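You operate a simulated robot arm through the tools that you are given. There is no shell and no other tool.

The job below is to be done with a simulated robot arm. You get a single attempt, and the scene is never put back.

## Task
Park the clip in its holder, set both stops as the card says and slide the carriage to each.
Fine: brake on first; the yarn stays in disc and eye; end at the grey stop.

Only the result counts: the job must be done as asked and must still hold three seconds after the hand-in. Knocking over, shifting, dropping, spilling or breaking anything else fails it.

## Robot
A 7-joint arm with a two-finger parallel gripper, fixed in place. Base frame: the origin is at the foot of the arm, x ahead of it, y to its left, z up; the work surface is at about z = 780. Units: mm, rad, N and s.
With the tool pointing down near the work surface it reaches from about 200 to 740 mm from the base axis. Its first joint turns from -2.897 to 2.897 rad. Payload 1.57 kg.
Tool frame: the origin (TCP) lies between the finger pads and is the grasp point; the fingertips stand 30 mm ahead of it; z points along the fingers, y is the line along which they close. The gripper opens to 110 mm. The fingers are 24 mm wide and 12 mm thick; the gripper's body (48 by 112 mm) begins 78 mm behind the TCP.
Orientation is told as [roll, pitch, yaw] about the base's x, y, z axes, in that order, counted from this pose: with the fingers straight down and closing along the base's y, the tool's x points along the base's -x, its y along +y and its z along -z.

## Interface
- The arm moves only by the tool servo_tool. Its argument "targets" is a list of rows, each an object of numbers (a shift or turn left out is 0, a gripper value left out holds the last): "x", "y", "z": the shift along the tool's x, y, z in cm; "wx", "wy", "wz": the turn, a rotation vector about the tool's x, y, z in rad; "gripper": the gripper command, from -1 (shut) to 1 (fully open), values between in proportion. In form: [{"x": .., "y": .., "z": .., "wx": .., "wy": .., "wz": .., "gripper": ..}, ...]. A call has 1 to 20 rows; each row is the pose to reach, as a shift and turn from the pose commanded when the call began, along the tool's axes at that moment. Rows are played at 5 a second. More than 50 mm and 0.15 rad between two rows, or a gripper value outside its range, and nothing of the call is played. Where a pose cannot be reached the arm comes as near as it can. A force on the tool above 40 N (or 10 N above the force at the start of the call, whichever is more), or a blocked arm, ends the call early, and 0.2 s more pass. Each finger travels about 45 mm/s and halts on what it meets, pressing with about 26 N; the grip force reading is that of the motor and also rises with nothing between the fingers. The clock runs only during rows and for 0.2 s after the last one: add rows that repeat a pose to give the fingers time. The reply holds the time, the measured pose of the TCP, the force on the tool along the base axes, the opening and the grip force, in the units named above and with some noise, with the torque about the TCP (base axes, N m) and any sound that the robot's microphone picked up.
- Cameras (640 x 400 px; columns grow to the right, rows downward): "scene" is fixed at [49.8, 641.7, 1570.6]; the picture's right is [-0.45, -0.90, 0.00], its down [-0.80, 0.40, -0.45] and it looks along [0.40, -0.20, -0.89] (base axes); focal length 313 px, centre (320, 200). "wrist" rides on the gripper at [70, 16, -141] in the tool frame; the picture's right is [-0.23, 0.97, 0.00], its down [-0.85, -0.20, -0.48] and it looks along [-0.47, -0.11, 0.88] (tool axes); focal length 222 px, centre (320, 200). There is no depth. A picture from a camera that has moved, and an enlarged one, comes with that camera's place and axes in the base frame and with its lens. The place of the scene camera against the robot may be out by one fixed shift of up to 12 mm in any direction.
- snapshot(camera): a new picture of that camera. The clock stands still meanwhile.
- slide_trunk(by): slides the trunk up (or, below 0, down) by that many mm; the arm rides with it, the base frame stays. It gives what a move gives, with no picture.
- inspect(camera, box): a new picture of the part [left, top, right, bottom] of that camera's present view, enlarged. The clock stands still meanwhile.
- sign_off(): hands the job in; it is judged then, once.

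Places have to be worked out from the pictures, the camera data and where the tool is seen. Open the gripper and draw the arm clear of the work before you hand the job in, unless the task says otherwise.

The tools are called after "Call:" as a command line: name --argument value ..., lists and objects as JSON in quotes. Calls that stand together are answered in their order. servo_tool: Moves the arm, as the interface text tells. Its arguments: {"type":"object","properties":{"targets":{"type":"array","items":{"type":"object","properties":{"x":{"type":"number"},"y":{"type":"number"},"z":{"type":"number"},"wx":{"type":"number"},"wy":{"type":"number"},"wz":{"type":"number"},"gripper":{"type":"number"}}}}},"required":["targets"]} The other tools are called the same way: slide_trunk (by) slides the trunk up or down; snapshot (camera) takes a picture; inspect (camera, box) takes an enlarged picture of a part of a camera's view; sign_off () hands the job in.

At the start:

```text
clock: 0.0
ee_pos: [159.0, 471.5, 1171.7]
tcp_rot: [0.001, 0.001, 0.001]
contact_force: [0.1, 0.6, 0.8]
moment: [-0.01, 0.02, -0.02]
width: 110.0
grip_force: 0.1
trunk travel left (down, up): [-525.0, 65.0]
```

scene: 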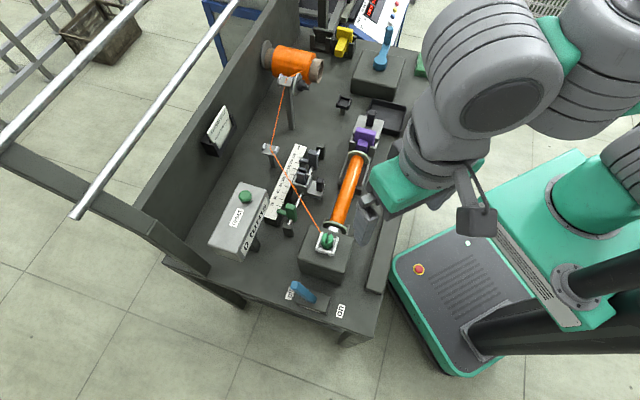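
wrist: 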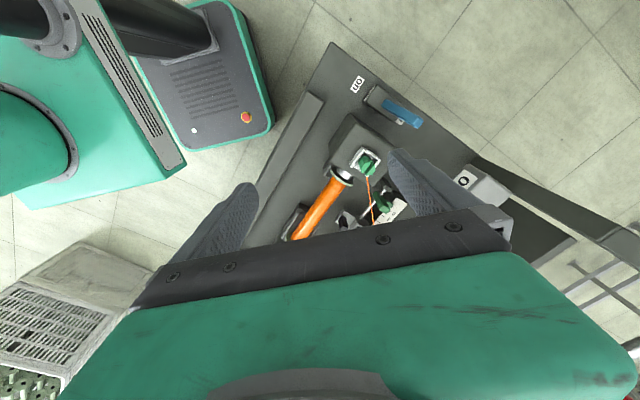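

The scene shows a bench with an orange spool, a ruler with stops, a card, a green clip on a block, and a brake lever with ON/OFF labels. I will zoom into several parts of the scene view.

Call:
inspect --camera "scene" --box '[200, 130, 360, 250]'

Call:
inspect --camera "scene" --box '[190, 100, 250, 160]'

Call:
inspect --camera "scene" --box '[250, 20, 430, 140]'

Call:
inspect --camera "scene" --box '[200, 200, 380, 330]'

```text
3.33 times, centred on (280, 190) of scene
camera zoom: at [49.8, 641.7, 1570.6], right [-0.45, -0.9, 0.0], down [-0.8, 0.4, -0.45], along [0.4, -0.2, -0.89], focal length 1043 px, centre (453, 233)
```

zoom: 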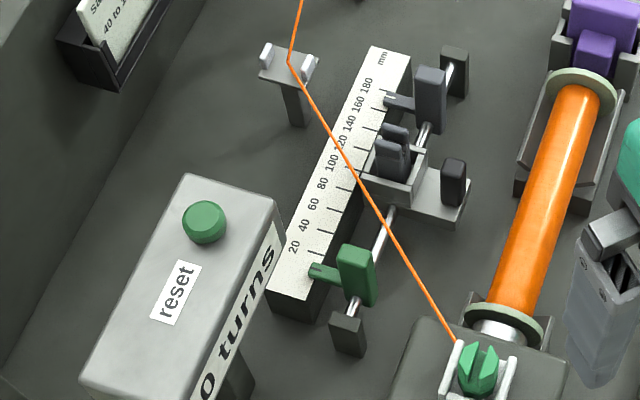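

```text
6.67 times, centred on (220, 130) of scene
camera zoom: at [49.8, 641.7, 1570.6], right [-0.45, -0.9, 0.0], down [-0.8, 0.4, -0.45], along [0.4, -0.2, -0.89], focal length 2086 px, centre (987, 667)
```

zoom: 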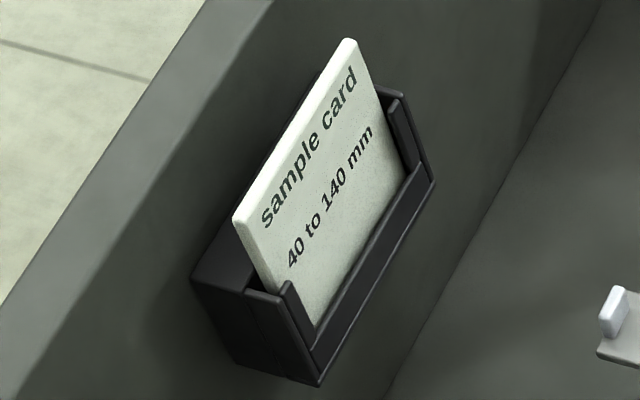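

```text
3.33 times, centred on (340, 80) of scene
camera zoom: at [49.8, 641.7, 1570.6], right [-0.45, -0.9, 0.0], down [-0.8, 0.4, -0.45], along [0.4, -0.2, -0.89], focal length 1043 px, centre (253, 600)
```

zoom: 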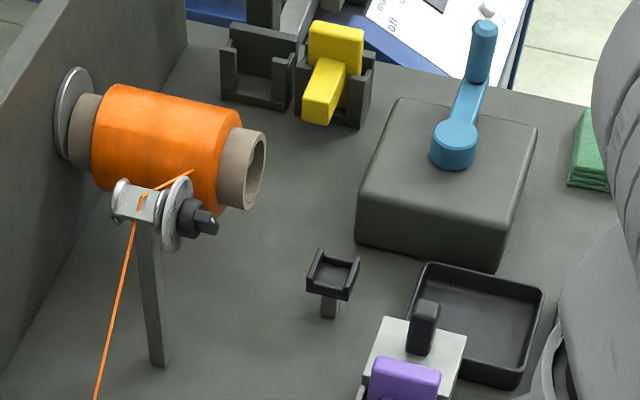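

```text
3.08 times, centred on (290, 265) of scene
camera zoom: at [49.8, 641.7, 1570.6], right [-0.45, -0.9, 0.0], down [-0.8, 0.4, -0.45], along [0.4, -0.2, -0.89], focal length 963 px, centre (412, 0)
```

zoom: 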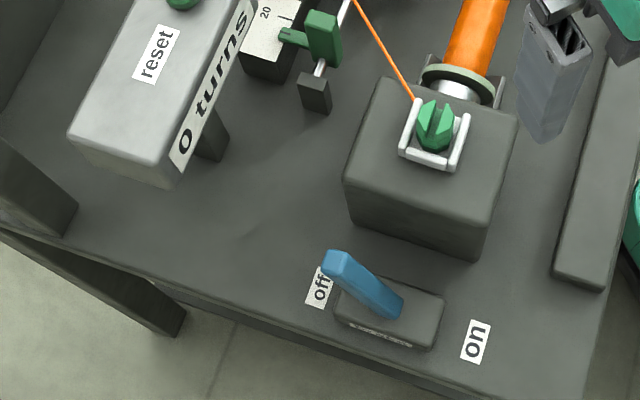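

The card says 40 to 140 mm; the yarn ends in a green thing in a white bracket on the block, and a small dark cup stands further off. I move the arm up over the bench at its present height to get a better wrist view.

Call:
servo_tool --targets '[{"x": -4, "y": -1}, {"x": -8, "y": -2}, {"x": -12, "y": -3}, {"x": -16, "y": -4}, {"x": -20, "y": -5}, {"x": -24, "y": -6}]'

Call:
snapshot --camera "wrist"

Call:
snapshot --camera "scene"

```text
clock: 1.4
ee_pos: [399.6, 411.6, 1167.4]
tcp_rot: [0.0, 0.0, -0.002]
contact_force: [-0.1, -0.6, -0.3]
moment: [0.03, -0.01, -0.03]
width: 109.9
grip_force: 0.0
trunk travel left (down, up): [-525.0, 65.0]
```

```text
taken
camera wrist: at [331.1, 428.7, 1310.6], right [0.23, 0.97, 0.0], down [0.86, -0.2, 0.48], along [0.47, -0.11, -0.88], focal length 222 px, centre (320, 200)
```

wrist: 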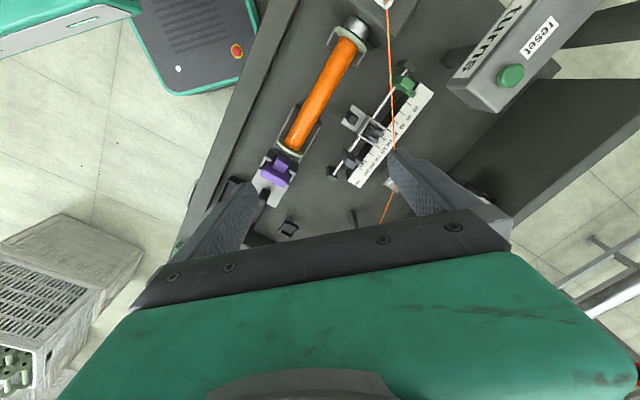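

```text
taken
```

scene: 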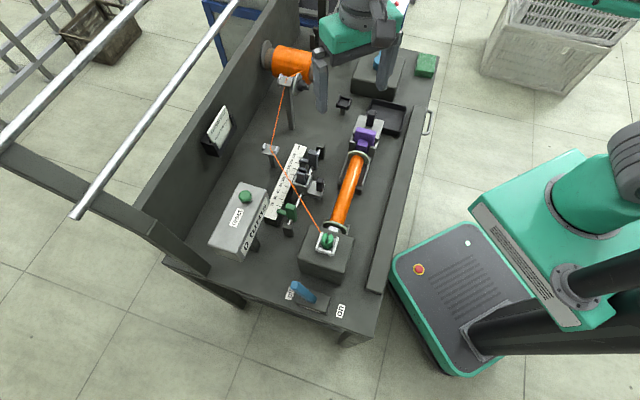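

The bench is now mostly visible in the scene view. I zoom in on both cameras to identify the carriage, stops, clip and holder.

Call:
inspect --camera "scene" --box '[260, 135, 340, 215]'

Call:
inspect --camera "scene" --box '[290, 210, 370, 260]'

Call:
inspect --camera "scene" --box '[320, 80, 440, 160]'

Call:
inspect --camera "wrist" --box '[280, 0, 460, 120]'

Call:
inspect --camera "wrist" --box '[220, 110, 420, 240]'

```text
5.00 times, centred on (300, 175) of scene
camera zoom: at [49.8, 641.7, 1570.6], right [-0.45, -0.9, 0.0], down [-0.8, 0.4, -0.45], along [0.4, -0.2, -0.89], focal length 1565 px, centre (420, 325)
```

zoom: 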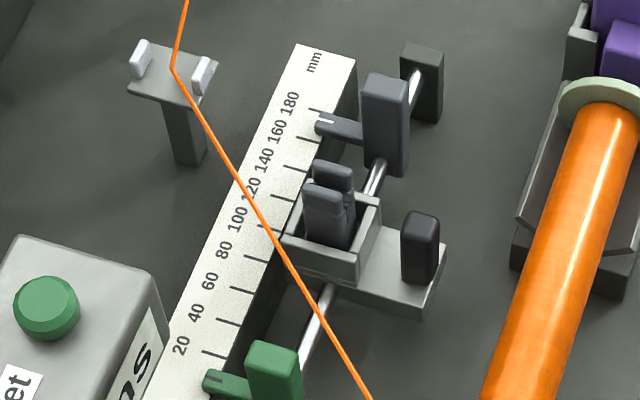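

```text
8.00 times, centred on (330, 235) of scene
camera zoom: at [49.8, 641.7, 1570.6], right [-0.45, -0.9, 0.0], down [-0.8, 0.4, -0.45], along [0.4, -0.2, -0.89], focal length 2503 px, centre (240, -80)
```

zoom: 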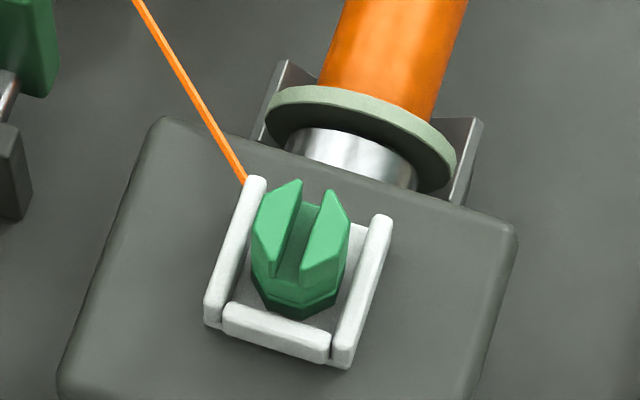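

```text
5.00 times, centred on (380, 120) of scene
camera zoom: at [49.8, 641.7, 1570.6], right [-0.45, -0.9, 0.0], down [-0.8, 0.4, -0.45], along [0.4, -0.2, -0.89], focal length 1565 px, centre (20, 600)
```

zoom: 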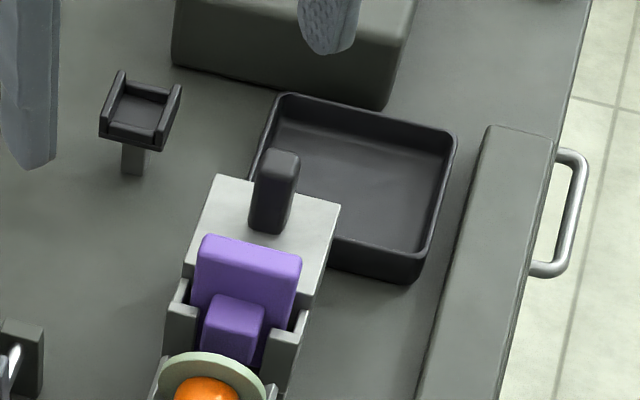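

```text
3.33 times, centred on (370, 60) of wrist
camera zoom: at [331.1, 428.7, 1310.6], right [0.23, 0.97, 0.0], down [0.86, -0.2, 0.48], along [0.47, -0.11, -0.88], focal length 740 px, centre (153, 667)
```

zoom: 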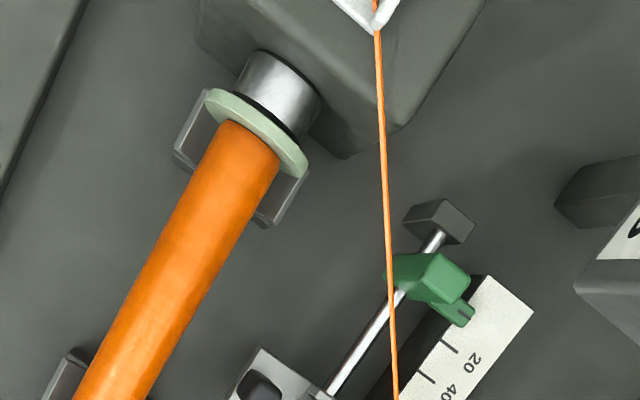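

```text
3.08 times, centred on (320, 175) of wrist
camera zoom: at [331.1, 428.7, 1310.6], right [0.23, 0.97, 0.0], down [0.86, -0.2, 0.48], along [0.47, -0.11, -0.88], focal length 684 px, centre (320, 277)
```

zoom: 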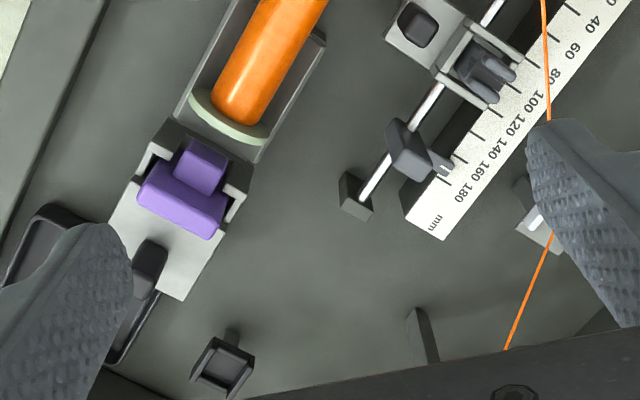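

The clip appears to be the green forked piece holding the yarn end; a matching dark U-shaped seat on a post looks like the parking holder, past the rail. First I go over to the brake for a closer look, at present height.

Call:
servo_tool --targets '[{"x": 2.6, "y": 3.8}, {"x": 5.2, "y": 7.6}, {"x": 7.8, "y": 11.4}, {"x": 10.4, "y": 15.2}, {"x": 13, "y": 18.8}]'

Call:
inspect --camera "scene" --box '[250, 0, 450, 130]'

Call:
snapshot --camera "wrist"

```text
clock: 2.6
ee_pos: [273.4, 583.4, 1173.4]
tcp_rot: [0.0, 0.001, -0.001]
contact_force: [0.1, -0.3, 0.0]
moment: [0.05, 0.0, -0.01]
width: 110.0
grip_force: 0.0
out of reach, approached as far as the arm can: row 5
trunk travel left (down, up): [-525.0, 65.0]
```

```text
3.08 times, centred on (350, 65) of scene
camera zoom: at [49.8, 641.7, 1570.6], right [-0.45, -0.9, 0.0], down [-0.8, 0.4, -0.45], along [0.4, -0.2, -0.89], focal length 963 px, centre (228, 615)
```

zoom: 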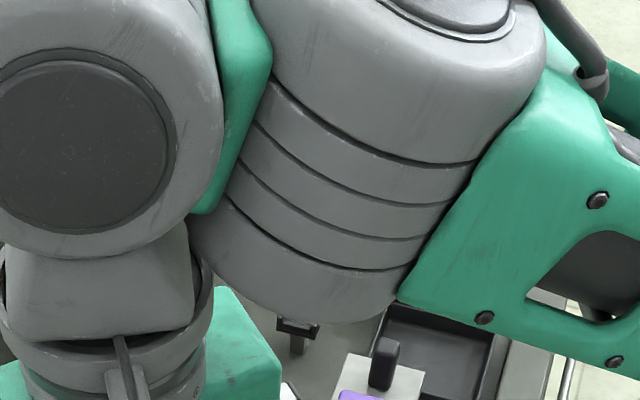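

```text
taken
camera wrist: at [205.0, 599.6, 1314.5], right [0.23, 0.97, 0.0], down [0.85, -0.2, 0.48], along [0.47, -0.11, -0.88], focal length 222 px, centre (320, 200)
```

wrist: 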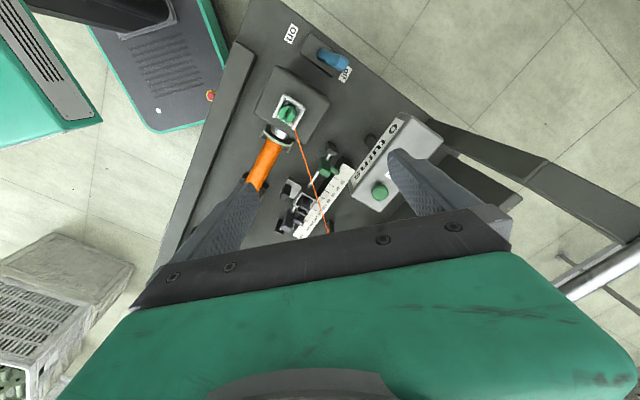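

The reach ends near 644 mm at this trunk height, so I lower the trunk 180 mm; the tool stays about 160 mm above everything here.

Call:
slide_trunk --by -180

Call:
snapshot --camera "wrist"

Call:
snapshot --camera "scene"

```text
clock: 4.6
ee_pos: [274.5, 583.6, 993.1]
tcp_rot: [0.0, -0.001, 0.0]
contact_force: [-0.1, 0.4, -0.1]
moment: [0.0, 0.0, 0.02]
width: 109.9
grip_force: 0.2
trunk travel left (down, up): [-345.0, 245.0]
```

```text
taken
camera wrist: at [205.4, 601.0, 1133.5], right [0.23, 0.97, 0.0], down [0.86, -0.2, 0.48], along [0.47, -0.11, -0.88], focal length 222 px, centre (320, 200)
```

wrist: 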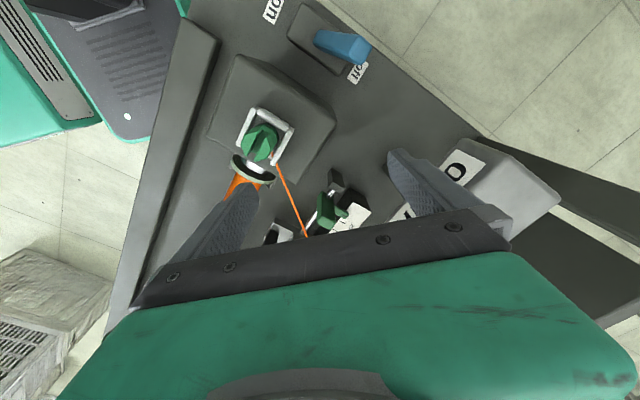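

```text
taken
```

scene: 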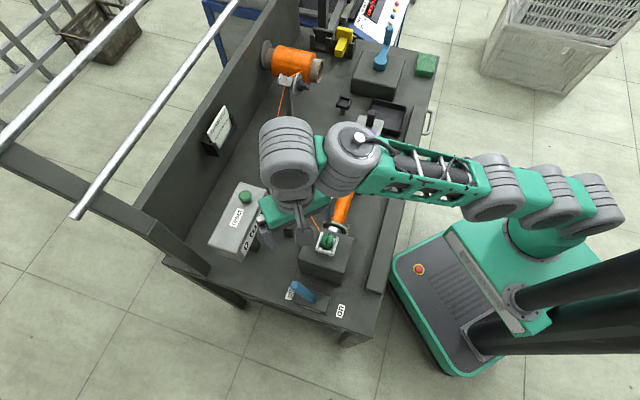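

Now the brake is in view from both cameras, so I zoom in on the lever, on the clip, and on the sheet at the back.

Call:
inspect --camera "wrist" --box '[250, 0, 410, 100]'

Call:
inspect --camera "wrist" --box '[200, 70, 360, 190]'

Call:
inspect --camera "scene" --box '[340, 0, 420, 50]'

Call:
inspect --camera "scene" --box '[270, 260, 360, 330]'

```text
4.00 times, centred on (330, 50) of wrist
camera zoom: at [205.4, 601.0, 1133.5], right [0.23, 0.97, 0.0], down [0.86, -0.2, 0.48], along [0.47, -0.11, -0.88], focal length 888 px, centre (280, 800)
```

zoom: 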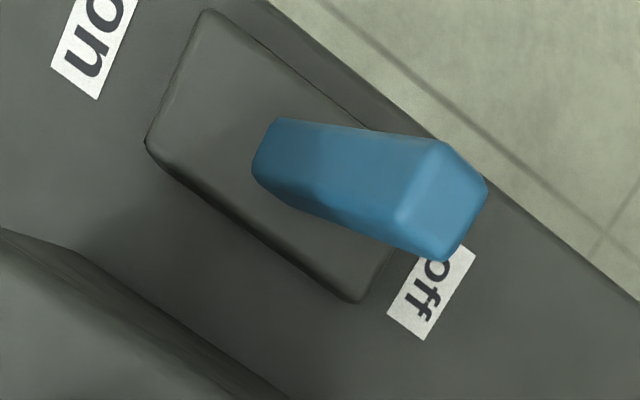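

```text
3.33 times, centred on (280, 130) of wrist
camera zoom: at [205.4, 601.0, 1133.5], right [0.23, 0.97, 0.0], down [0.86, -0.2, 0.48], along [0.47, -0.11, -0.88], focal length 740 px, centre (453, 433)
```

zoom: 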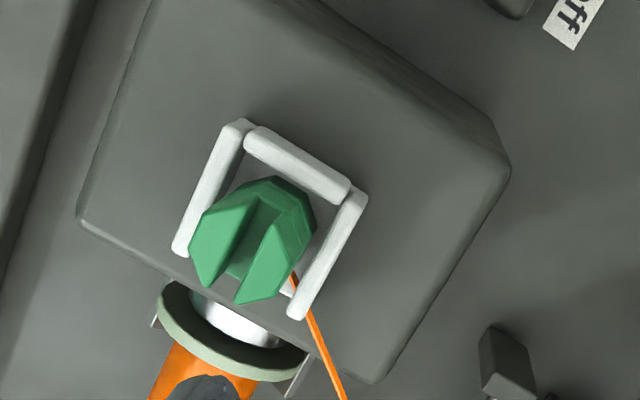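

```text
8.00 times, centred on (380, 25) of scene
camera zoom: at [49.8, 641.7, 1570.6], right [-0.45, -0.9, 0.0], down [-0.8, 0.4, -0.45], along [0.4, -0.2, -0.89], focal length 2503 px, centre (-160, 1600)
```

zoom: 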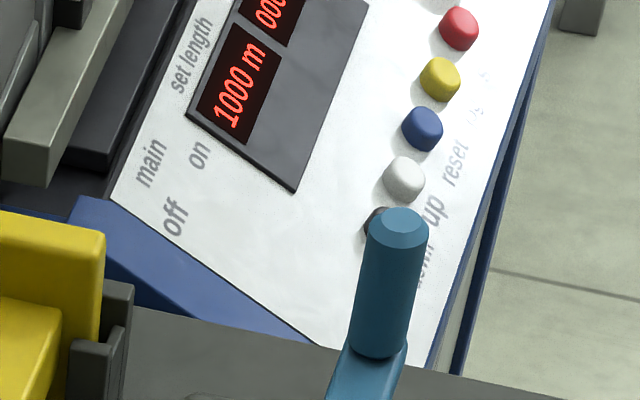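

```text
5.71 times, centred on (315, 295) of scene
camera zoom: at [49.8, 641.7, 1570.6], right [-0.45, -0.9, 0.0], down [-0.8, 0.4, -0.45], along [0.4, -0.2, -0.89], focal length 1788 px, centre (349, -343)
```

zoom: 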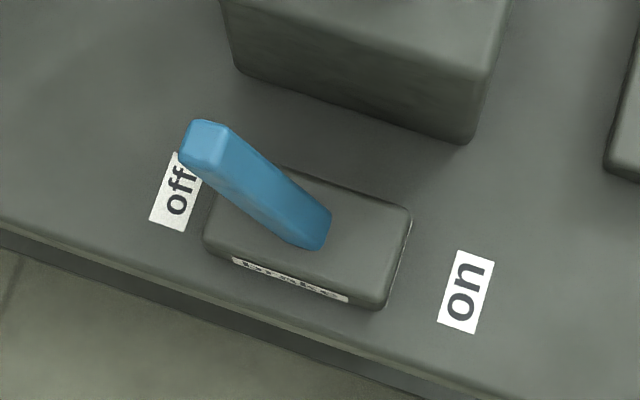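

The panel at the back is just part of another machine. Triangulating, the brake lever is a tall blade: pivot near (163, 600, 797), tip near (193, 635, 930), leaning to "off"; "on" is towards (-0.7, -0.7). I turn the tool 45° about the vertical, shut the fingers and move outside the lever on the "off" side, above its height.

Call:
servo_tool --targets '[{"x": 0.5, "y": 1, "wz": -0.131, "gripper": -1}, {"x": 1.5, "y": 2.5, "wz": -0.262}, {"x": 2.5, "y": 4, "wz": -0.393}, {"x": 3.5, "y": 5.5, "wz": -0.524}, {"x": 4.5, "y": 6.5, "wz": -0.655}, {"x": 5.2, "y": 7.5, "wz": -0.785}, {"x": 5.2, "y": 7.5, "wz": -0.785}]'

Call:
snapshot --camera "wrist"

Call:
snapshot --camera "scene"

```text
clock: 6.2
ee_pos: [212.4, 607.7, 977.4]
tcp_rot: [0.0, -0.001, 0.787]
contact_force: [-0.2, 0.4, 1.1]
moment: [0.0, -0.01, 0.02]
width: 0.0
grip_force: 17.6
out of reach, approached as far as the arm can: row 1, 2, 3, 4, 5, 6, 7
trunk travel left (down, up): [-345.0, 245.0]
```

```text
taken
camera wrist: at [151.8, 570.6, 1118.5], right [-0.53, 0.85, 0.0], down [0.74, 0.46, 0.48], along [0.41, 0.25, -0.88], focal length 222 px, centre (320, 200)
```

wrist: 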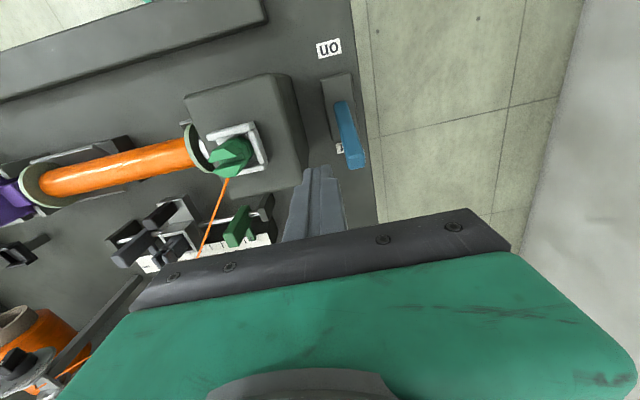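

```text
taken
```

scene: 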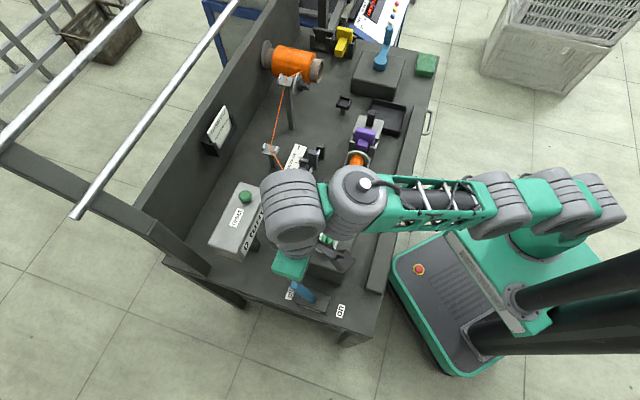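

The radius is limited to about 644 mm at this arm height, so I raise the trunk again by 200 mm and will lower the hand with the arm instead, which should reach further.

Call:
slide_trunk --by 200

Call:
servo_tool --targets '[{"z": 4}, {"z": 8}, {"z": 12}, {"z": 16}, {"z": 20}]'

```text
clock: 8.4
ee_pos: [212.4, 608.5, 1175.6]
tcp_rot: [0.0, 0.001, 0.785]
contact_force: [0.9, 0.0, -0.2]
moment: [-0.02, -0.02, 0.03]
width: 0.0
grip_force: 21.5
trunk travel left (down, up): [-545.0, 45.0]
```

```text
clock: 9.6
ee_pos: [211.9, 608.1, 976.9]
tcp_rot: [0.0, -0.001, 0.785]
contact_force: [0.2, 0.4, 0.2]
moment: [-0.03, 0.0, 0.01]
width: 0.2
grip_force: 20.9
trunk travel left (down, up): [-545.0, 45.0]
```

The arm now holds z 977 with the trunk raised. I rise a little, then move to the "off" side of the lever, beyond its tip, and look.

Call:
servo_tool --targets '[{"z": -3}, {"x": -2, "y": 1.5, "z": -3}, {"x": -4, "y": 3.1, "z": -3}, {"x": -4, "y": 3.1, "z": -3}]'

Call:
snapshot --camera "wrist"

Call:
inspect --camera "scene" --box '[220, 210, 380, 330]'

```text
clock: 10.6
ee_pos: [217.9, 659.0, 1005.5]
tcp_rot: [-0.001, 0.0, 0.786]
contact_force: [0.8, -0.3, -0.5]
moment: [-0.01, 0.01, 0.0]
width: 0.1
grip_force: 21.1
trunk travel left (down, up): [-545.0, 45.0]
```

```text
taken
camera wrist: at [157.7, 621.4, 1147.6], right [-0.53, 0.85, 0.0], down [0.75, 0.46, 0.48], along [0.41, 0.25, -0.88], focal length 222 px, centre (320, 200)
```

wrist: 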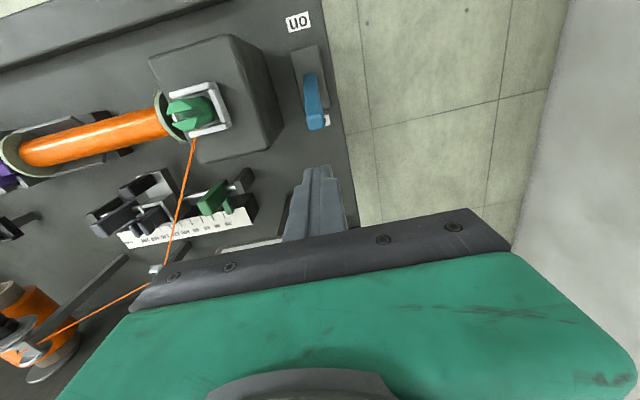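

```text
3.33 times, centred on (300, 270) of scene
camera zoom: at [49.8, 641.7, 1570.6], right [-0.45, -0.9, 0.0], down [-0.8, 0.4, -0.45], along [0.4, -0.2, -0.89], focal length 1043 px, centre (387, -33)
```

zoom: 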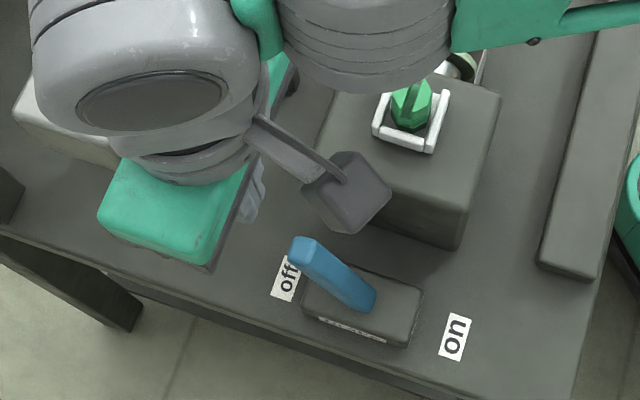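

Good reach now. I zoom on the lever in the wrist view to triangulate its tip against the earlier wrist position.

Call:
inspect --camera "wrist" --box '[260, 0, 380, 75]'

Call:
inspect --camera "wrist" --box '[260, 60, 380, 135]'

```text
5.33 times, centred on (320, 38) of wrist
camera zoom: at [157.7, 621.4, 1147.6], right [-0.53, 0.85, 0.0], down [0.75, 0.46, 0.48], along [0.41, 0.25, -0.88], focal length 1185 px, centre (320, 1067)
```

zoom: 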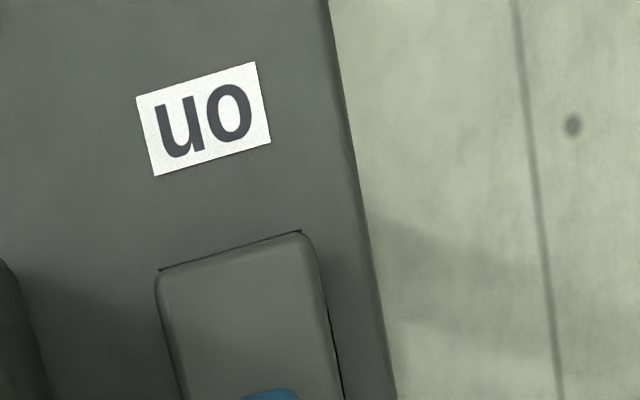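

```text
5.33 times, centred on (320, 98) of wrist
camera zoom: at [157.7, 621.4, 1147.6], right [-0.53, 0.85, 0.0], down [0.75, 0.46, 0.48], along [0.41, 0.25, -0.88], focal length 1185 px, centre (320, 747)
```

zoom: 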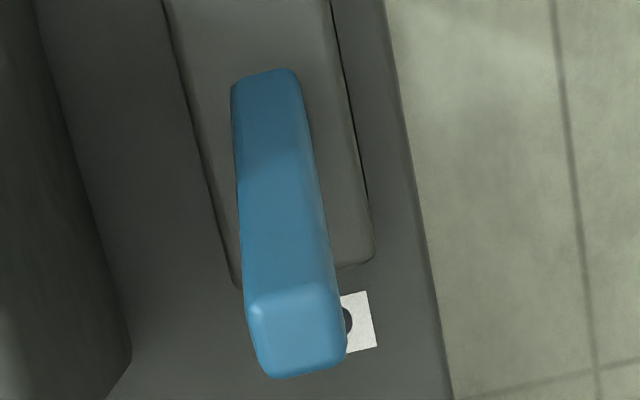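

Lever tip is at about (192.5, 637.5, 920), pivot about (167, 611, 795). The shut fingers are aligned with the swing line, about 22 mm clear of the lever; I lower to TCP z≈905 and push along the tool's +x (towards "on").

Call:
servo_tool --targets '[{"z": 4}, {"z": 8}, {"z": 10}, {"x": 1, "z": 10}, {"x": 2, "z": 10}, {"x": 3, "z": 10}, {"x": 4, "z": 10}, {"x": 5, "z": 10}]'

Call:
snapshot --camera "wrist"

Call:
inspect --camera "scene" --box '[220, 210, 380, 330]'

```text
clock: 12.5
ee_pos: [185.7, 626.7, 914.1]
tcp_rot: [0.008, -0.012, 0.783]
contact_force: [2.3, 0.0, 10.8]
moment: [-0.11, 0.14, 0.02]
width: 0.0
grip_force: 21.2
trunk travel left (down, up): [-545.0, 45.0]
stopped in row 8: the force on the tool passed its limit at 42 N (the readings are from after the stop); the commanded pose is now the measured one
```

```text
taken
camera wrist: at [125.3, 587.7, 1054.0], right [-0.53, 0.85, 0.01], down [0.75, 0.46, 0.49], along [0.41, 0.27, -0.87], focal length 222 px, centre (320, 200)
```

wrist: 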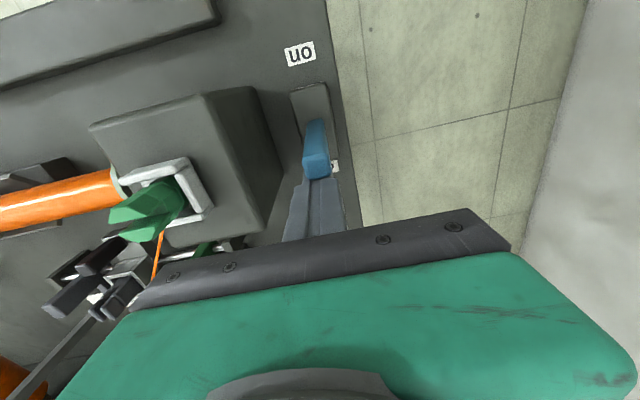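

```text
3.33 times, centred on (300, 270) of scene
camera zoom: at [49.8, 641.7, 1570.6], right [-0.45, -0.9, 0.0], down [-0.8, 0.4, -0.45], along [0.4, -0.2, -0.89], focal length 1043 px, centre (387, -33)
```

zoom: 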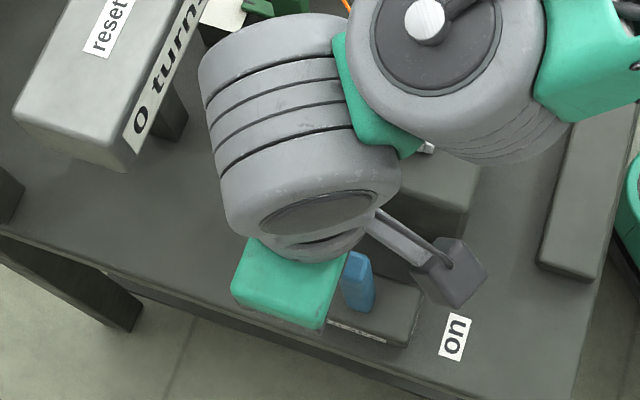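

The lever has swung to about upright and the push stopped at 42 N, with some upward force left. I hold one beat to read the forces before pushing on more slowly.

Call:
servo_tool --targets '[{"z": 0}, {"z": 0}]'

Call:
inspect --camera "wrist" --box '[240, 60, 400, 240]'

```text
clock: 13.1
ee_pos: [183.6, 625.8, 912.8]
tcp_rot: [0.008, -0.012, 0.785]
contact_force: [3.9, -0.9, 18.5]
moment: [-0.14, 0.25, 0.02]
width: 0.1
grip_force: 21.2
trunk travel left (down, up): [-545.0, 45.0]
```

```text
2.22 times, centred on (320, 150) of wrist
camera zoom: at [123.9, 586.5, 1054.2], right [-0.53, 0.85, 0.01], down [0.74, 0.46, 0.49], along [0.41, 0.27, -0.87], focal length 494 px, centre (320, 311)
```

zoom: 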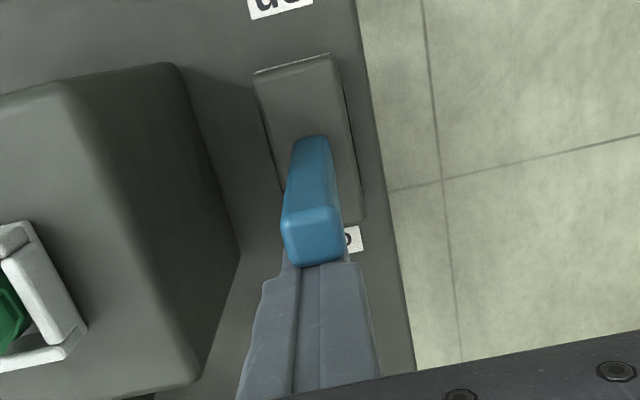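

The lever is now upright; the leftover 18 N is upward drag from friction as the lever's tip rises. I back off slightly, raise the fingers 2 cm for better leverage at the top, and push on slowly.

Call:
servo_tool --targets '[{"x": -0.5, "z": 0}, {"x": -1, "z": -1}, {"x": -1, "z": -1.8}, {"x": -0.5, "z": -1.8}, {"x": 0, "z": -1.8}, {"x": 0.4, "z": -1.8}, {"x": 0.8, "z": -1.8}, {"x": 1.2, "z": -1.8}, {"x": 1.6, "z": -1.8}]'

Call:
inspect --camera "wrist" --box '[240, 60, 400, 240]'

```text
clock: 15.1
ee_pos: [171.5, 614.5, 929.1]
tcp_rot: [0.006, -0.007, 0.786]
contact_force: [-0.2, -0.1, -0.5]
moment: [0.0, 0.02, 0.03]
width: 0.1
grip_force: 20.9
trunk travel left (down, up): [-545.0, 45.0]
```

```text
2.22 times, centred on (320, 150) of wrist
camera zoom: at [112.1, 575.6, 1070.4], right [-0.53, 0.85, 0.01], down [0.74, 0.46, 0.48], along [0.41, 0.26, -0.87], focal length 494 px, centre (320, 311)
```

zoom: 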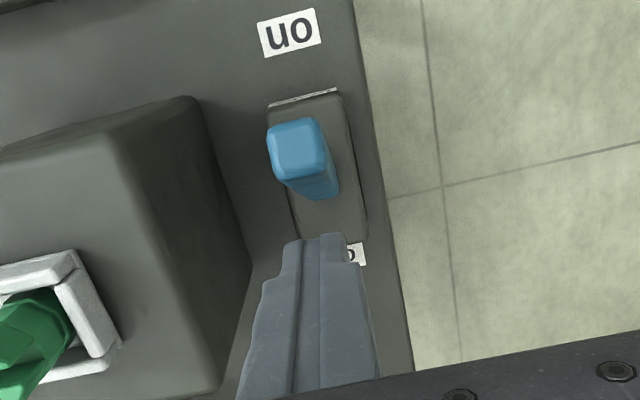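

The lever's tip is now at about (140, 586), the mirror of its "off" position, with no force on the tool: it has snapped to "on". I back off upward and confirm in the scene view.

Call:
servo_tool --targets '[{"x": -1.5, "z": -2}, {"x": -2, "z": -5}, {"x": -2, "z": -8}]'

Call:
snapshot --camera "wrist"

Call:
inspect --camera "scene" --box '[220, 210, 380, 330]'

```text
clock: 15.9
ee_pos: [185.0, 625.3, 1009.4]
tcp_rot: [0.006, -0.009, 0.785]
contact_force: [-0.5, -0.1, -0.1]
moment: [0.0, -0.04, 0.04]
width: 0.0
grip_force: 21.3
trunk travel left (down, up): [-545.0, 45.0]
```

```text
taken
camera wrist: at [125.0, 587.0, 1150.4], right [-0.53, 0.85, 0.01], down [0.74, 0.46, 0.48], along [0.41, 0.26, -0.87], focal length 222 px, centre (320, 200)
```

wrist: 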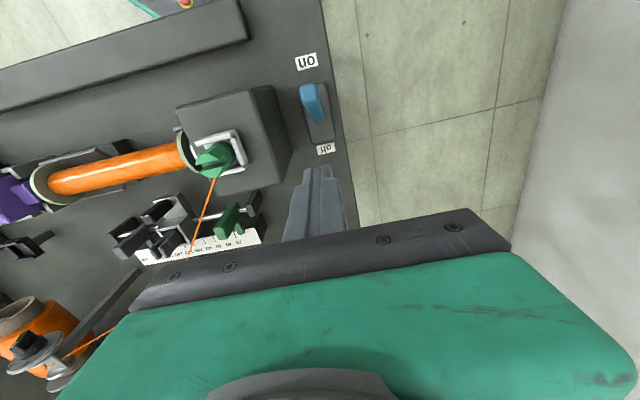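

```text
3.33 times, centred on (300, 270) of scene
camera zoom: at [49.8, 641.7, 1570.6], right [-0.45, -0.9, 0.0], down [-0.8, 0.4, -0.45], along [0.4, -0.2, -0.89], focal length 1043 px, centre (387, -33)
```

zoom: 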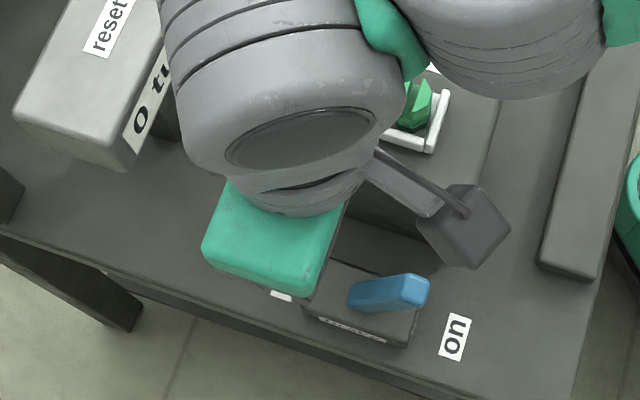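

Brake is clearly "on". Next I move above the clip near (270, 517) at z≈1010 with the fingers opened, to see the clip and white seat closely.

Call:
servo_tool --targets '[{"x": -1, "y": -4, "gripper": 1}, {"x": -1.5, "y": -8}, {"x": -1.5, "y": -12}, {"x": -1.5, "y": -15}, {"x": -1.5, "y": -15}, {"x": -1.5, "y": -15}, {"x": -1.5, "y": -15}]'

Call:
snapshot --camera "wrist"

Call:
inspect --camera "wrist" --box '[250, 100, 410, 210]'

```text
clock: 17.5
ee_pos: [303.5, 532.8, 1007.3]
tcp_rot: [0.005, -0.009, 0.785]
contact_force: [-0.1, 1.0, -1.2]
moment: [0.0, -0.03, 0.01]
width: 110.2
grip_force: 0.1
trunk travel left (down, up): [-545.0, 45.0]
```

```text
taken
camera wrist: at [244.1, 494.2, 1148.9], right [-0.53, 0.85, 0.01], down [0.74, 0.46, 0.48], along [0.41, 0.26, -0.87], focal length 222 px, centre (320, 200)
```

wrist: 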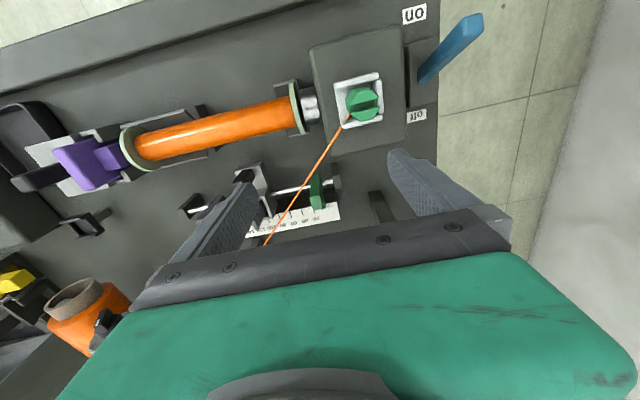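

```text
3.64 times, centred on (330, 155) of wrist
camera zoom: at [244.1, 494.2, 1148.9], right [-0.53, 0.85, 0.01], down [0.74, 0.46, 0.48], along [0.41, 0.26, -0.87], focal length 808 px, centre (284, 364)
```

zoom: 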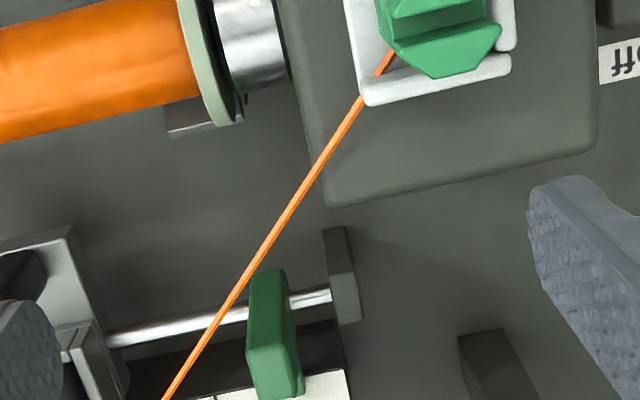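

I zoom in on the clip and seat, and on the dark holder, carriage and stops from here.

Call:
inspect --camera "wrist" --box '[310, 60, 410, 130]'

Call:
inspect --camera "wrist" --box '[20, 190, 180, 290]'

Call:
inspect --camera "scene" --box '[300, 80, 400, 150]'

```text
5.71 times, centred on (360, 95) of wrist
camera zoom: at [244.1, 494.2, 1148.9], right [-0.53, 0.85, 0.01], down [0.74, 0.46, 0.48], along [0.41, 0.26, -0.87], focal length 1269 px, centre (91, 800)
```

zoom: 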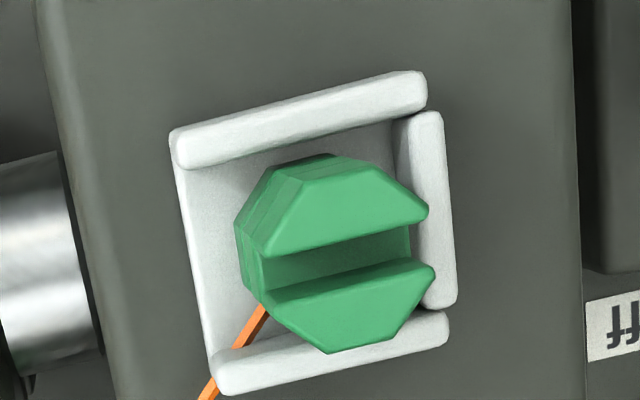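

```text
4.00 times, centred on (100, 240) of wrist
camera zoom: at [244.1, 494.2, 1148.9], right [-0.53, 0.85, 0.01], down [0.74, 0.46, 0.48], along [0.41, 0.26, -0.87], focal length 888 px, centre (1200, 40)
```

zoom: 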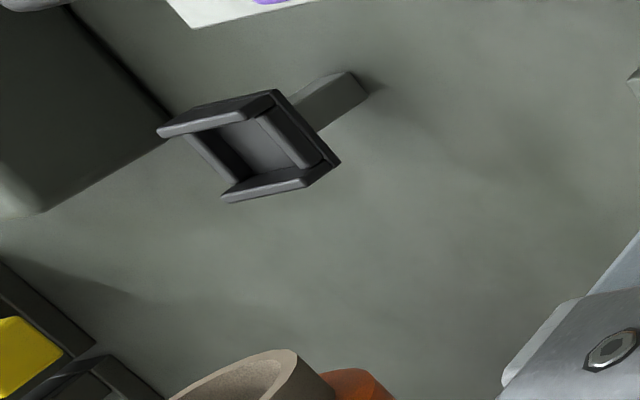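

```text
5.71 times, centred on (350, 115) of scene
camera zoom: at [49.8, 641.7, 1570.6], right [-0.45, -0.9, 0.0], down [-0.8, 0.4, -0.45], along [0.4, -0.2, -0.89], focal length 1788 px, centre (149, 686)
```

zoom: 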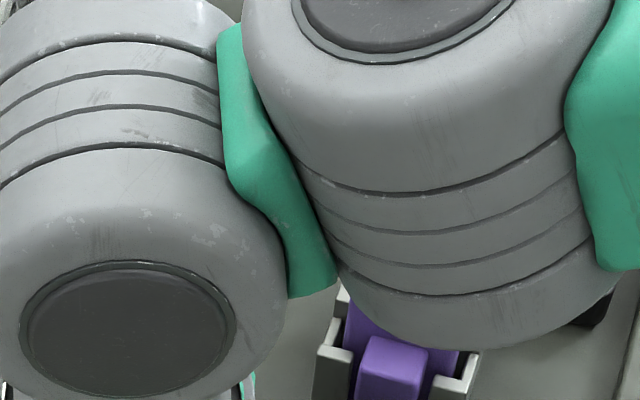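

From several views I place the white seat's centre near (241, 538), wall tops z≈916, the clip's top z≈945 (octagon about 31 mm, slot along the rail direction), and the dark holder at about (656, 265), wall top z≈830. I turn the tool by 90° (to yaw -45°), so the fingers close across the slot and clear the yarn, directly above the clip at z≈1010.

Call:
servo_tool --targets '[{"x": 1.3, "y": 1.6, "z": -1, "wz": 0.14}, {"x": 2.6, "y": 3.2, "z": -2, "wz": 0.28}, {"x": 3.9, "y": 4.7, "z": -2, "wz": 0.42}, {"x": 3.9, "y": 4.7, "z": -2, "wz": 0.56}, {"x": 3.9, "y": 4.7, "z": -2, "wz": 0.7}, {"x": 3.9, "y": 4.7, "z": -2, "wz": 0.84}, {"x": 3.9, "y": 4.7, "z": -2, "wz": 0.98}, {"x": 3.9, "y": 4.7, "z": -2, "wz": 1.12}, {"x": 3.9, "y": 4.7, "z": -2, "wz": 1.26}, {"x": 3.9, "y": 4.7, "z": -2, "wz": 1.4}, {"x": 3.9, "y": 4.7, "z": -2, "wz": 1.5}, {"x": 3.9, "y": 4.7, "z": -2, "wz": 1.57}]'

Call:
snapshot --camera "wrist"

Call:
snapshot --camera "scene"

```text
clock: 20.1
ee_pos: [243.2, 537.8, 1027.3]
tcp_rot: [0.01, 0.006, -0.784]
contact_force: [0.8, -0.2, -0.4]
moment: [-0.02, 0.0, -0.01]
width: 110.0
grip_force: 0.0
trunk travel left (down, up): [-545.0, 45.0]
```

```text
taken
camera wrist: at [205.2, 597.7, 1170.0], right [0.85, 0.53, 0.01], down [0.46, -0.75, 0.47], along [0.25, -0.4, -0.88], focal length 222 px, centre (320, 200)
```

wrist: 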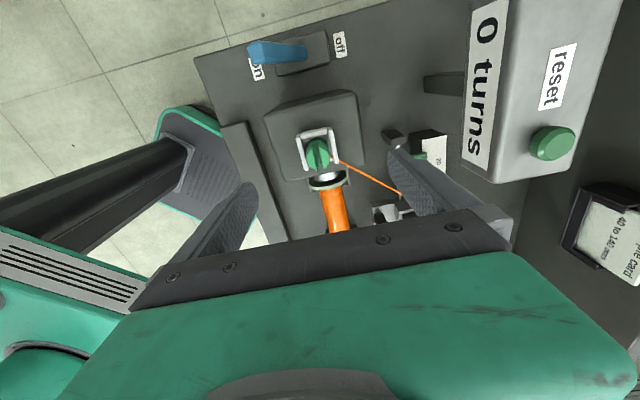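

```text
taken
```

scene: 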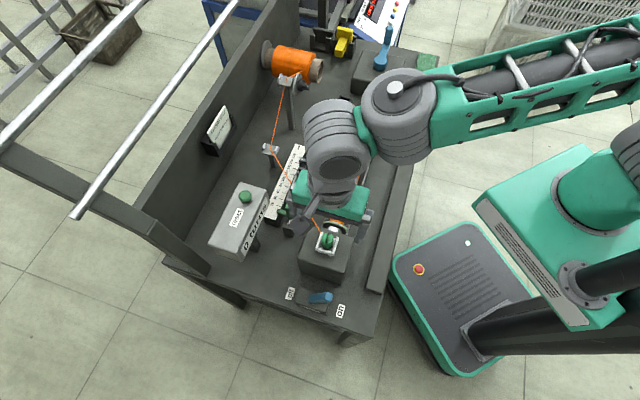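

The tool reached yaw -45° right over the clip. I zoom in to check alignment of the fingers with the clip, and look at the eye and tension disc in the scene view.

Call:
inspect --camera "wrist" --box '[270, 110, 370, 190]'

Call:
inspect --camera "scene" --box '[240, 60, 320, 170]'

Call:
inspect --camera "scene" --box '[300, 210, 360, 260]'

```text
5.00 times, centred on (320, 150) of wrist
camera zoom: at [205.2, 597.7, 1170.0], right [0.85, 0.53, 0.01], down [0.46, -0.75, 0.47], along [0.25, -0.4, -0.88], focal length 1111 px, centre (320, 450)
```

zoom: 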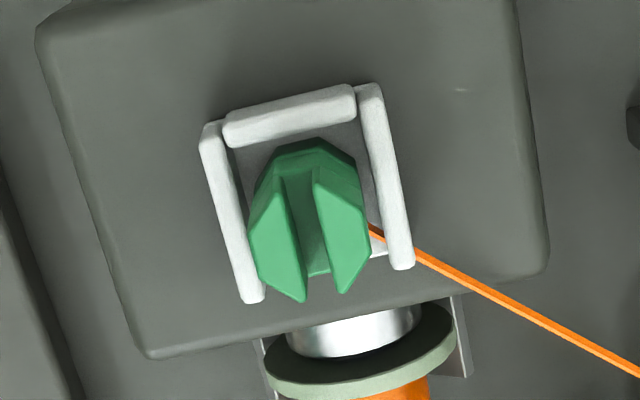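

```text
3.64 times, centred on (280, 115) of scene
camera zoom: at [49.8, 641.7, 1570.6], right [-0.45, -0.9, 0.0], down [-0.8, 0.4, -0.45], along [0.4, -0.2, -0.89], focal length 1138 px, centre (466, 509)
```

zoom: 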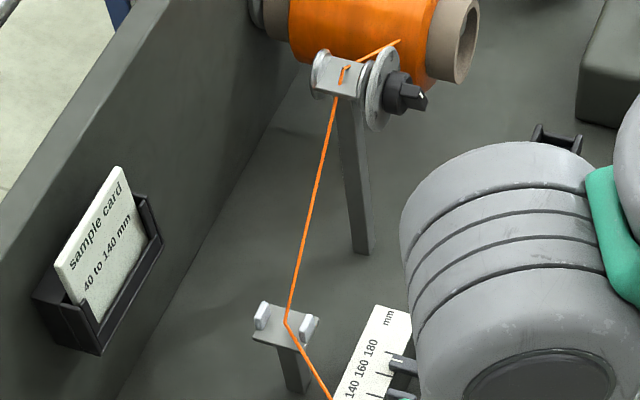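

```text
8.00 times, centred on (330, 235) of scene
camera zoom: at [49.8, 641.7, 1570.6], right [-0.45, -0.9, 0.0], down [-0.8, 0.4, -0.45], along [0.4, -0.2, -0.89], focal length 2503 px, centre (240, -80)
```

zoom: 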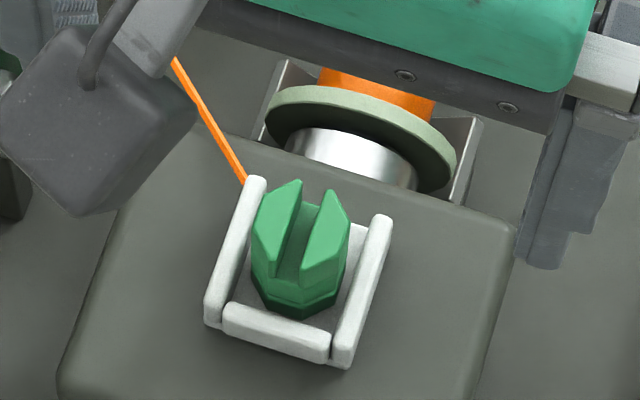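

The TCP sits over the clip's centre within 2–3 mm. I fix the slight tilt and go down to z≈965 with the fingers open, then look again.

Call:
servo_tool --targets '[{"x": 0.15, "z": 2, "wx": 0.003, "wy": -0.011}, {"x": 0.15, "z": 4, "wx": 0.003, "wy": -0.011}, {"x": 0.15, "z": 6.2, "wx": 0.003, "wy": -0.011, "gripper": 0.2}, {"x": 0.15, "z": 6.2, "wx": 0.003, "wy": -0.011}, {"x": 0.15, "z": 6.2, "wx": 0.003, "wy": -0.011}]'

Call:
inspect --camera "wrist" --box '[220, 80, 420, 230]'

Call:
inspect --camera "scene" --box '[280, 190, 380, 260]'

```text
clock: 21.3
ee_pos: [240.6, 537.6, 964.8]
tcp_rot: [0.005, -0.005, -0.784]
contact_force: [-0.3, 0.5, -0.2]
moment: [-0.01, 0.05, 0.02]
width: 66.1
grip_force: 0.1
trunk travel left (down, up): [-545.0, 45.0]
```

```text
2.67 times, centred on (320, 155) of wrist
camera zoom: at [203.4, 600.1, 1106.7], right [0.85, 0.53, 0.01], down [0.46, -0.75, 0.48], along [0.26, -0.41, -0.88], focal length 592 px, centre (320, 320)
```

zoom: 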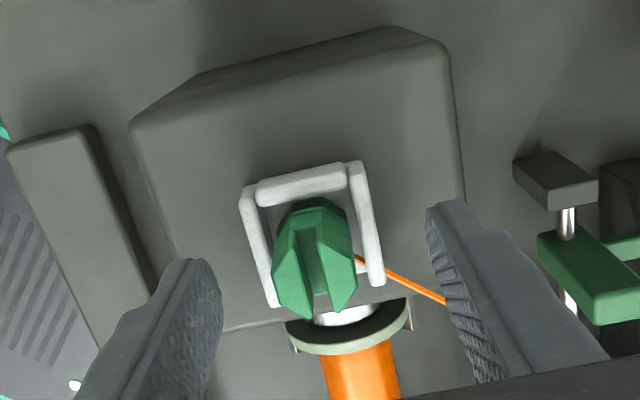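

```text
5.71 times, centred on (330, 225) of scene
camera zoom: at [49.8, 641.7, 1570.6], right [-0.45, -0.9, 0.0], down [-0.8, 0.4, -0.45], along [0.4, -0.2, -0.89], focal length 1788 px, centre (263, 57)
```

zoom: 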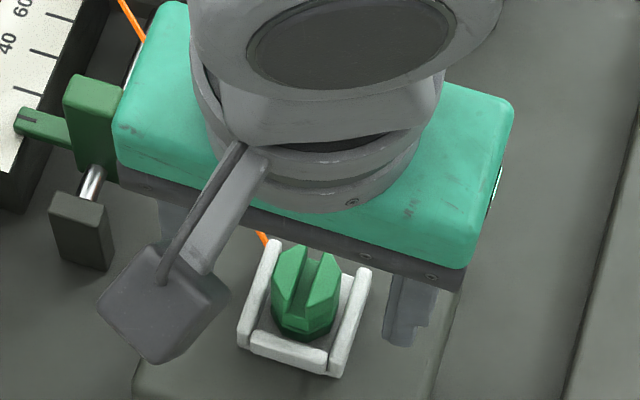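

The clip is about 2 mm to the robot side of the finger centre; prong tops are near z≈950. I shift 1.5 mm, lower to z≈957 (fingertips ≈927, above the white walls) and close on the prongs.

Call:
servo_tool --targets '[{"y": -0.15, "z": 0.4}, {"y": -0.15, "z": 0.8}, {"y": -0.15, "z": 0.8, "gripper": -0.3}, {"y": -0.15, "z": 0.8, "gripper": -0.6}, {"y": -0.15, "z": 0.8, "gripper": -1}, {"y": -0.15, "z": 0.8, "gripper": -1}]'

Call:
inspect --camera "wrist" --box '[220, 80, 420, 230]'

Call:
inspect --camera "scene" --box '[280, 190, 380, 260]'

```text
clock: 22.7
ee_pos: [241.5, 537.7, 956.8]
tcp_rot: [0.005, -0.004, -0.785]
contact_force: [-0.3, -1.3, 0.8]
moment: [-0.06, 0.06, 0.02]
width: 22.7
grip_force: 24.6
trunk travel left (down, up): [-545.0, 45.0]
```

```text
2.67 times, centred on (320, 155) of wrist
camera zoom: at [203.1, 599.1, 1097.6], right [0.85, 0.53, 0.01], down [0.46, -0.75, 0.48], along [0.26, -0.41, -0.88], focal length 592 px, centre (320, 320)
```

zoom: 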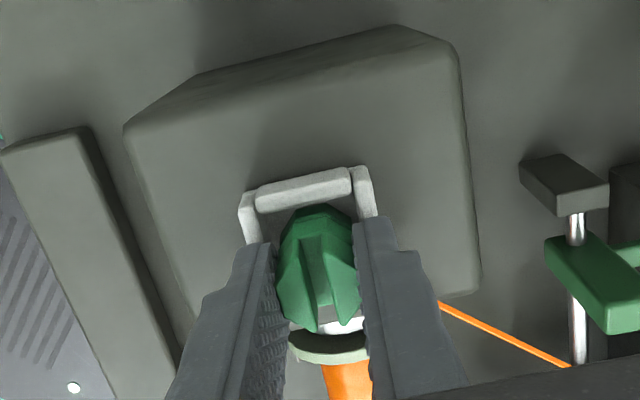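

```text
5.71 times, centred on (330, 225) of scene
camera zoom: at [49.8, 641.7, 1570.6], right [-0.45, -0.9, 0.0], down [-0.8, 0.4, -0.45], along [0.4, -0.2, -0.89], focal length 1788 px, centre (263, 57)
```

zoom: 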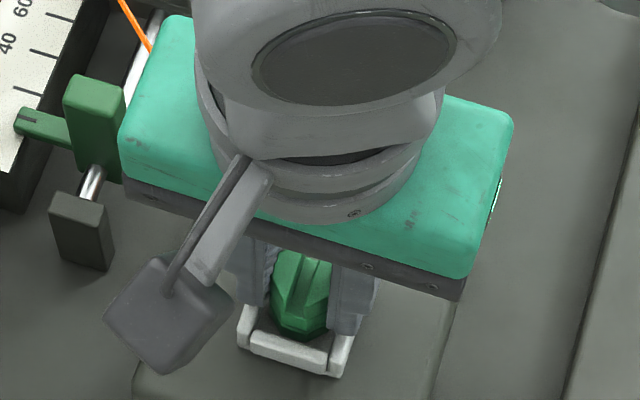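

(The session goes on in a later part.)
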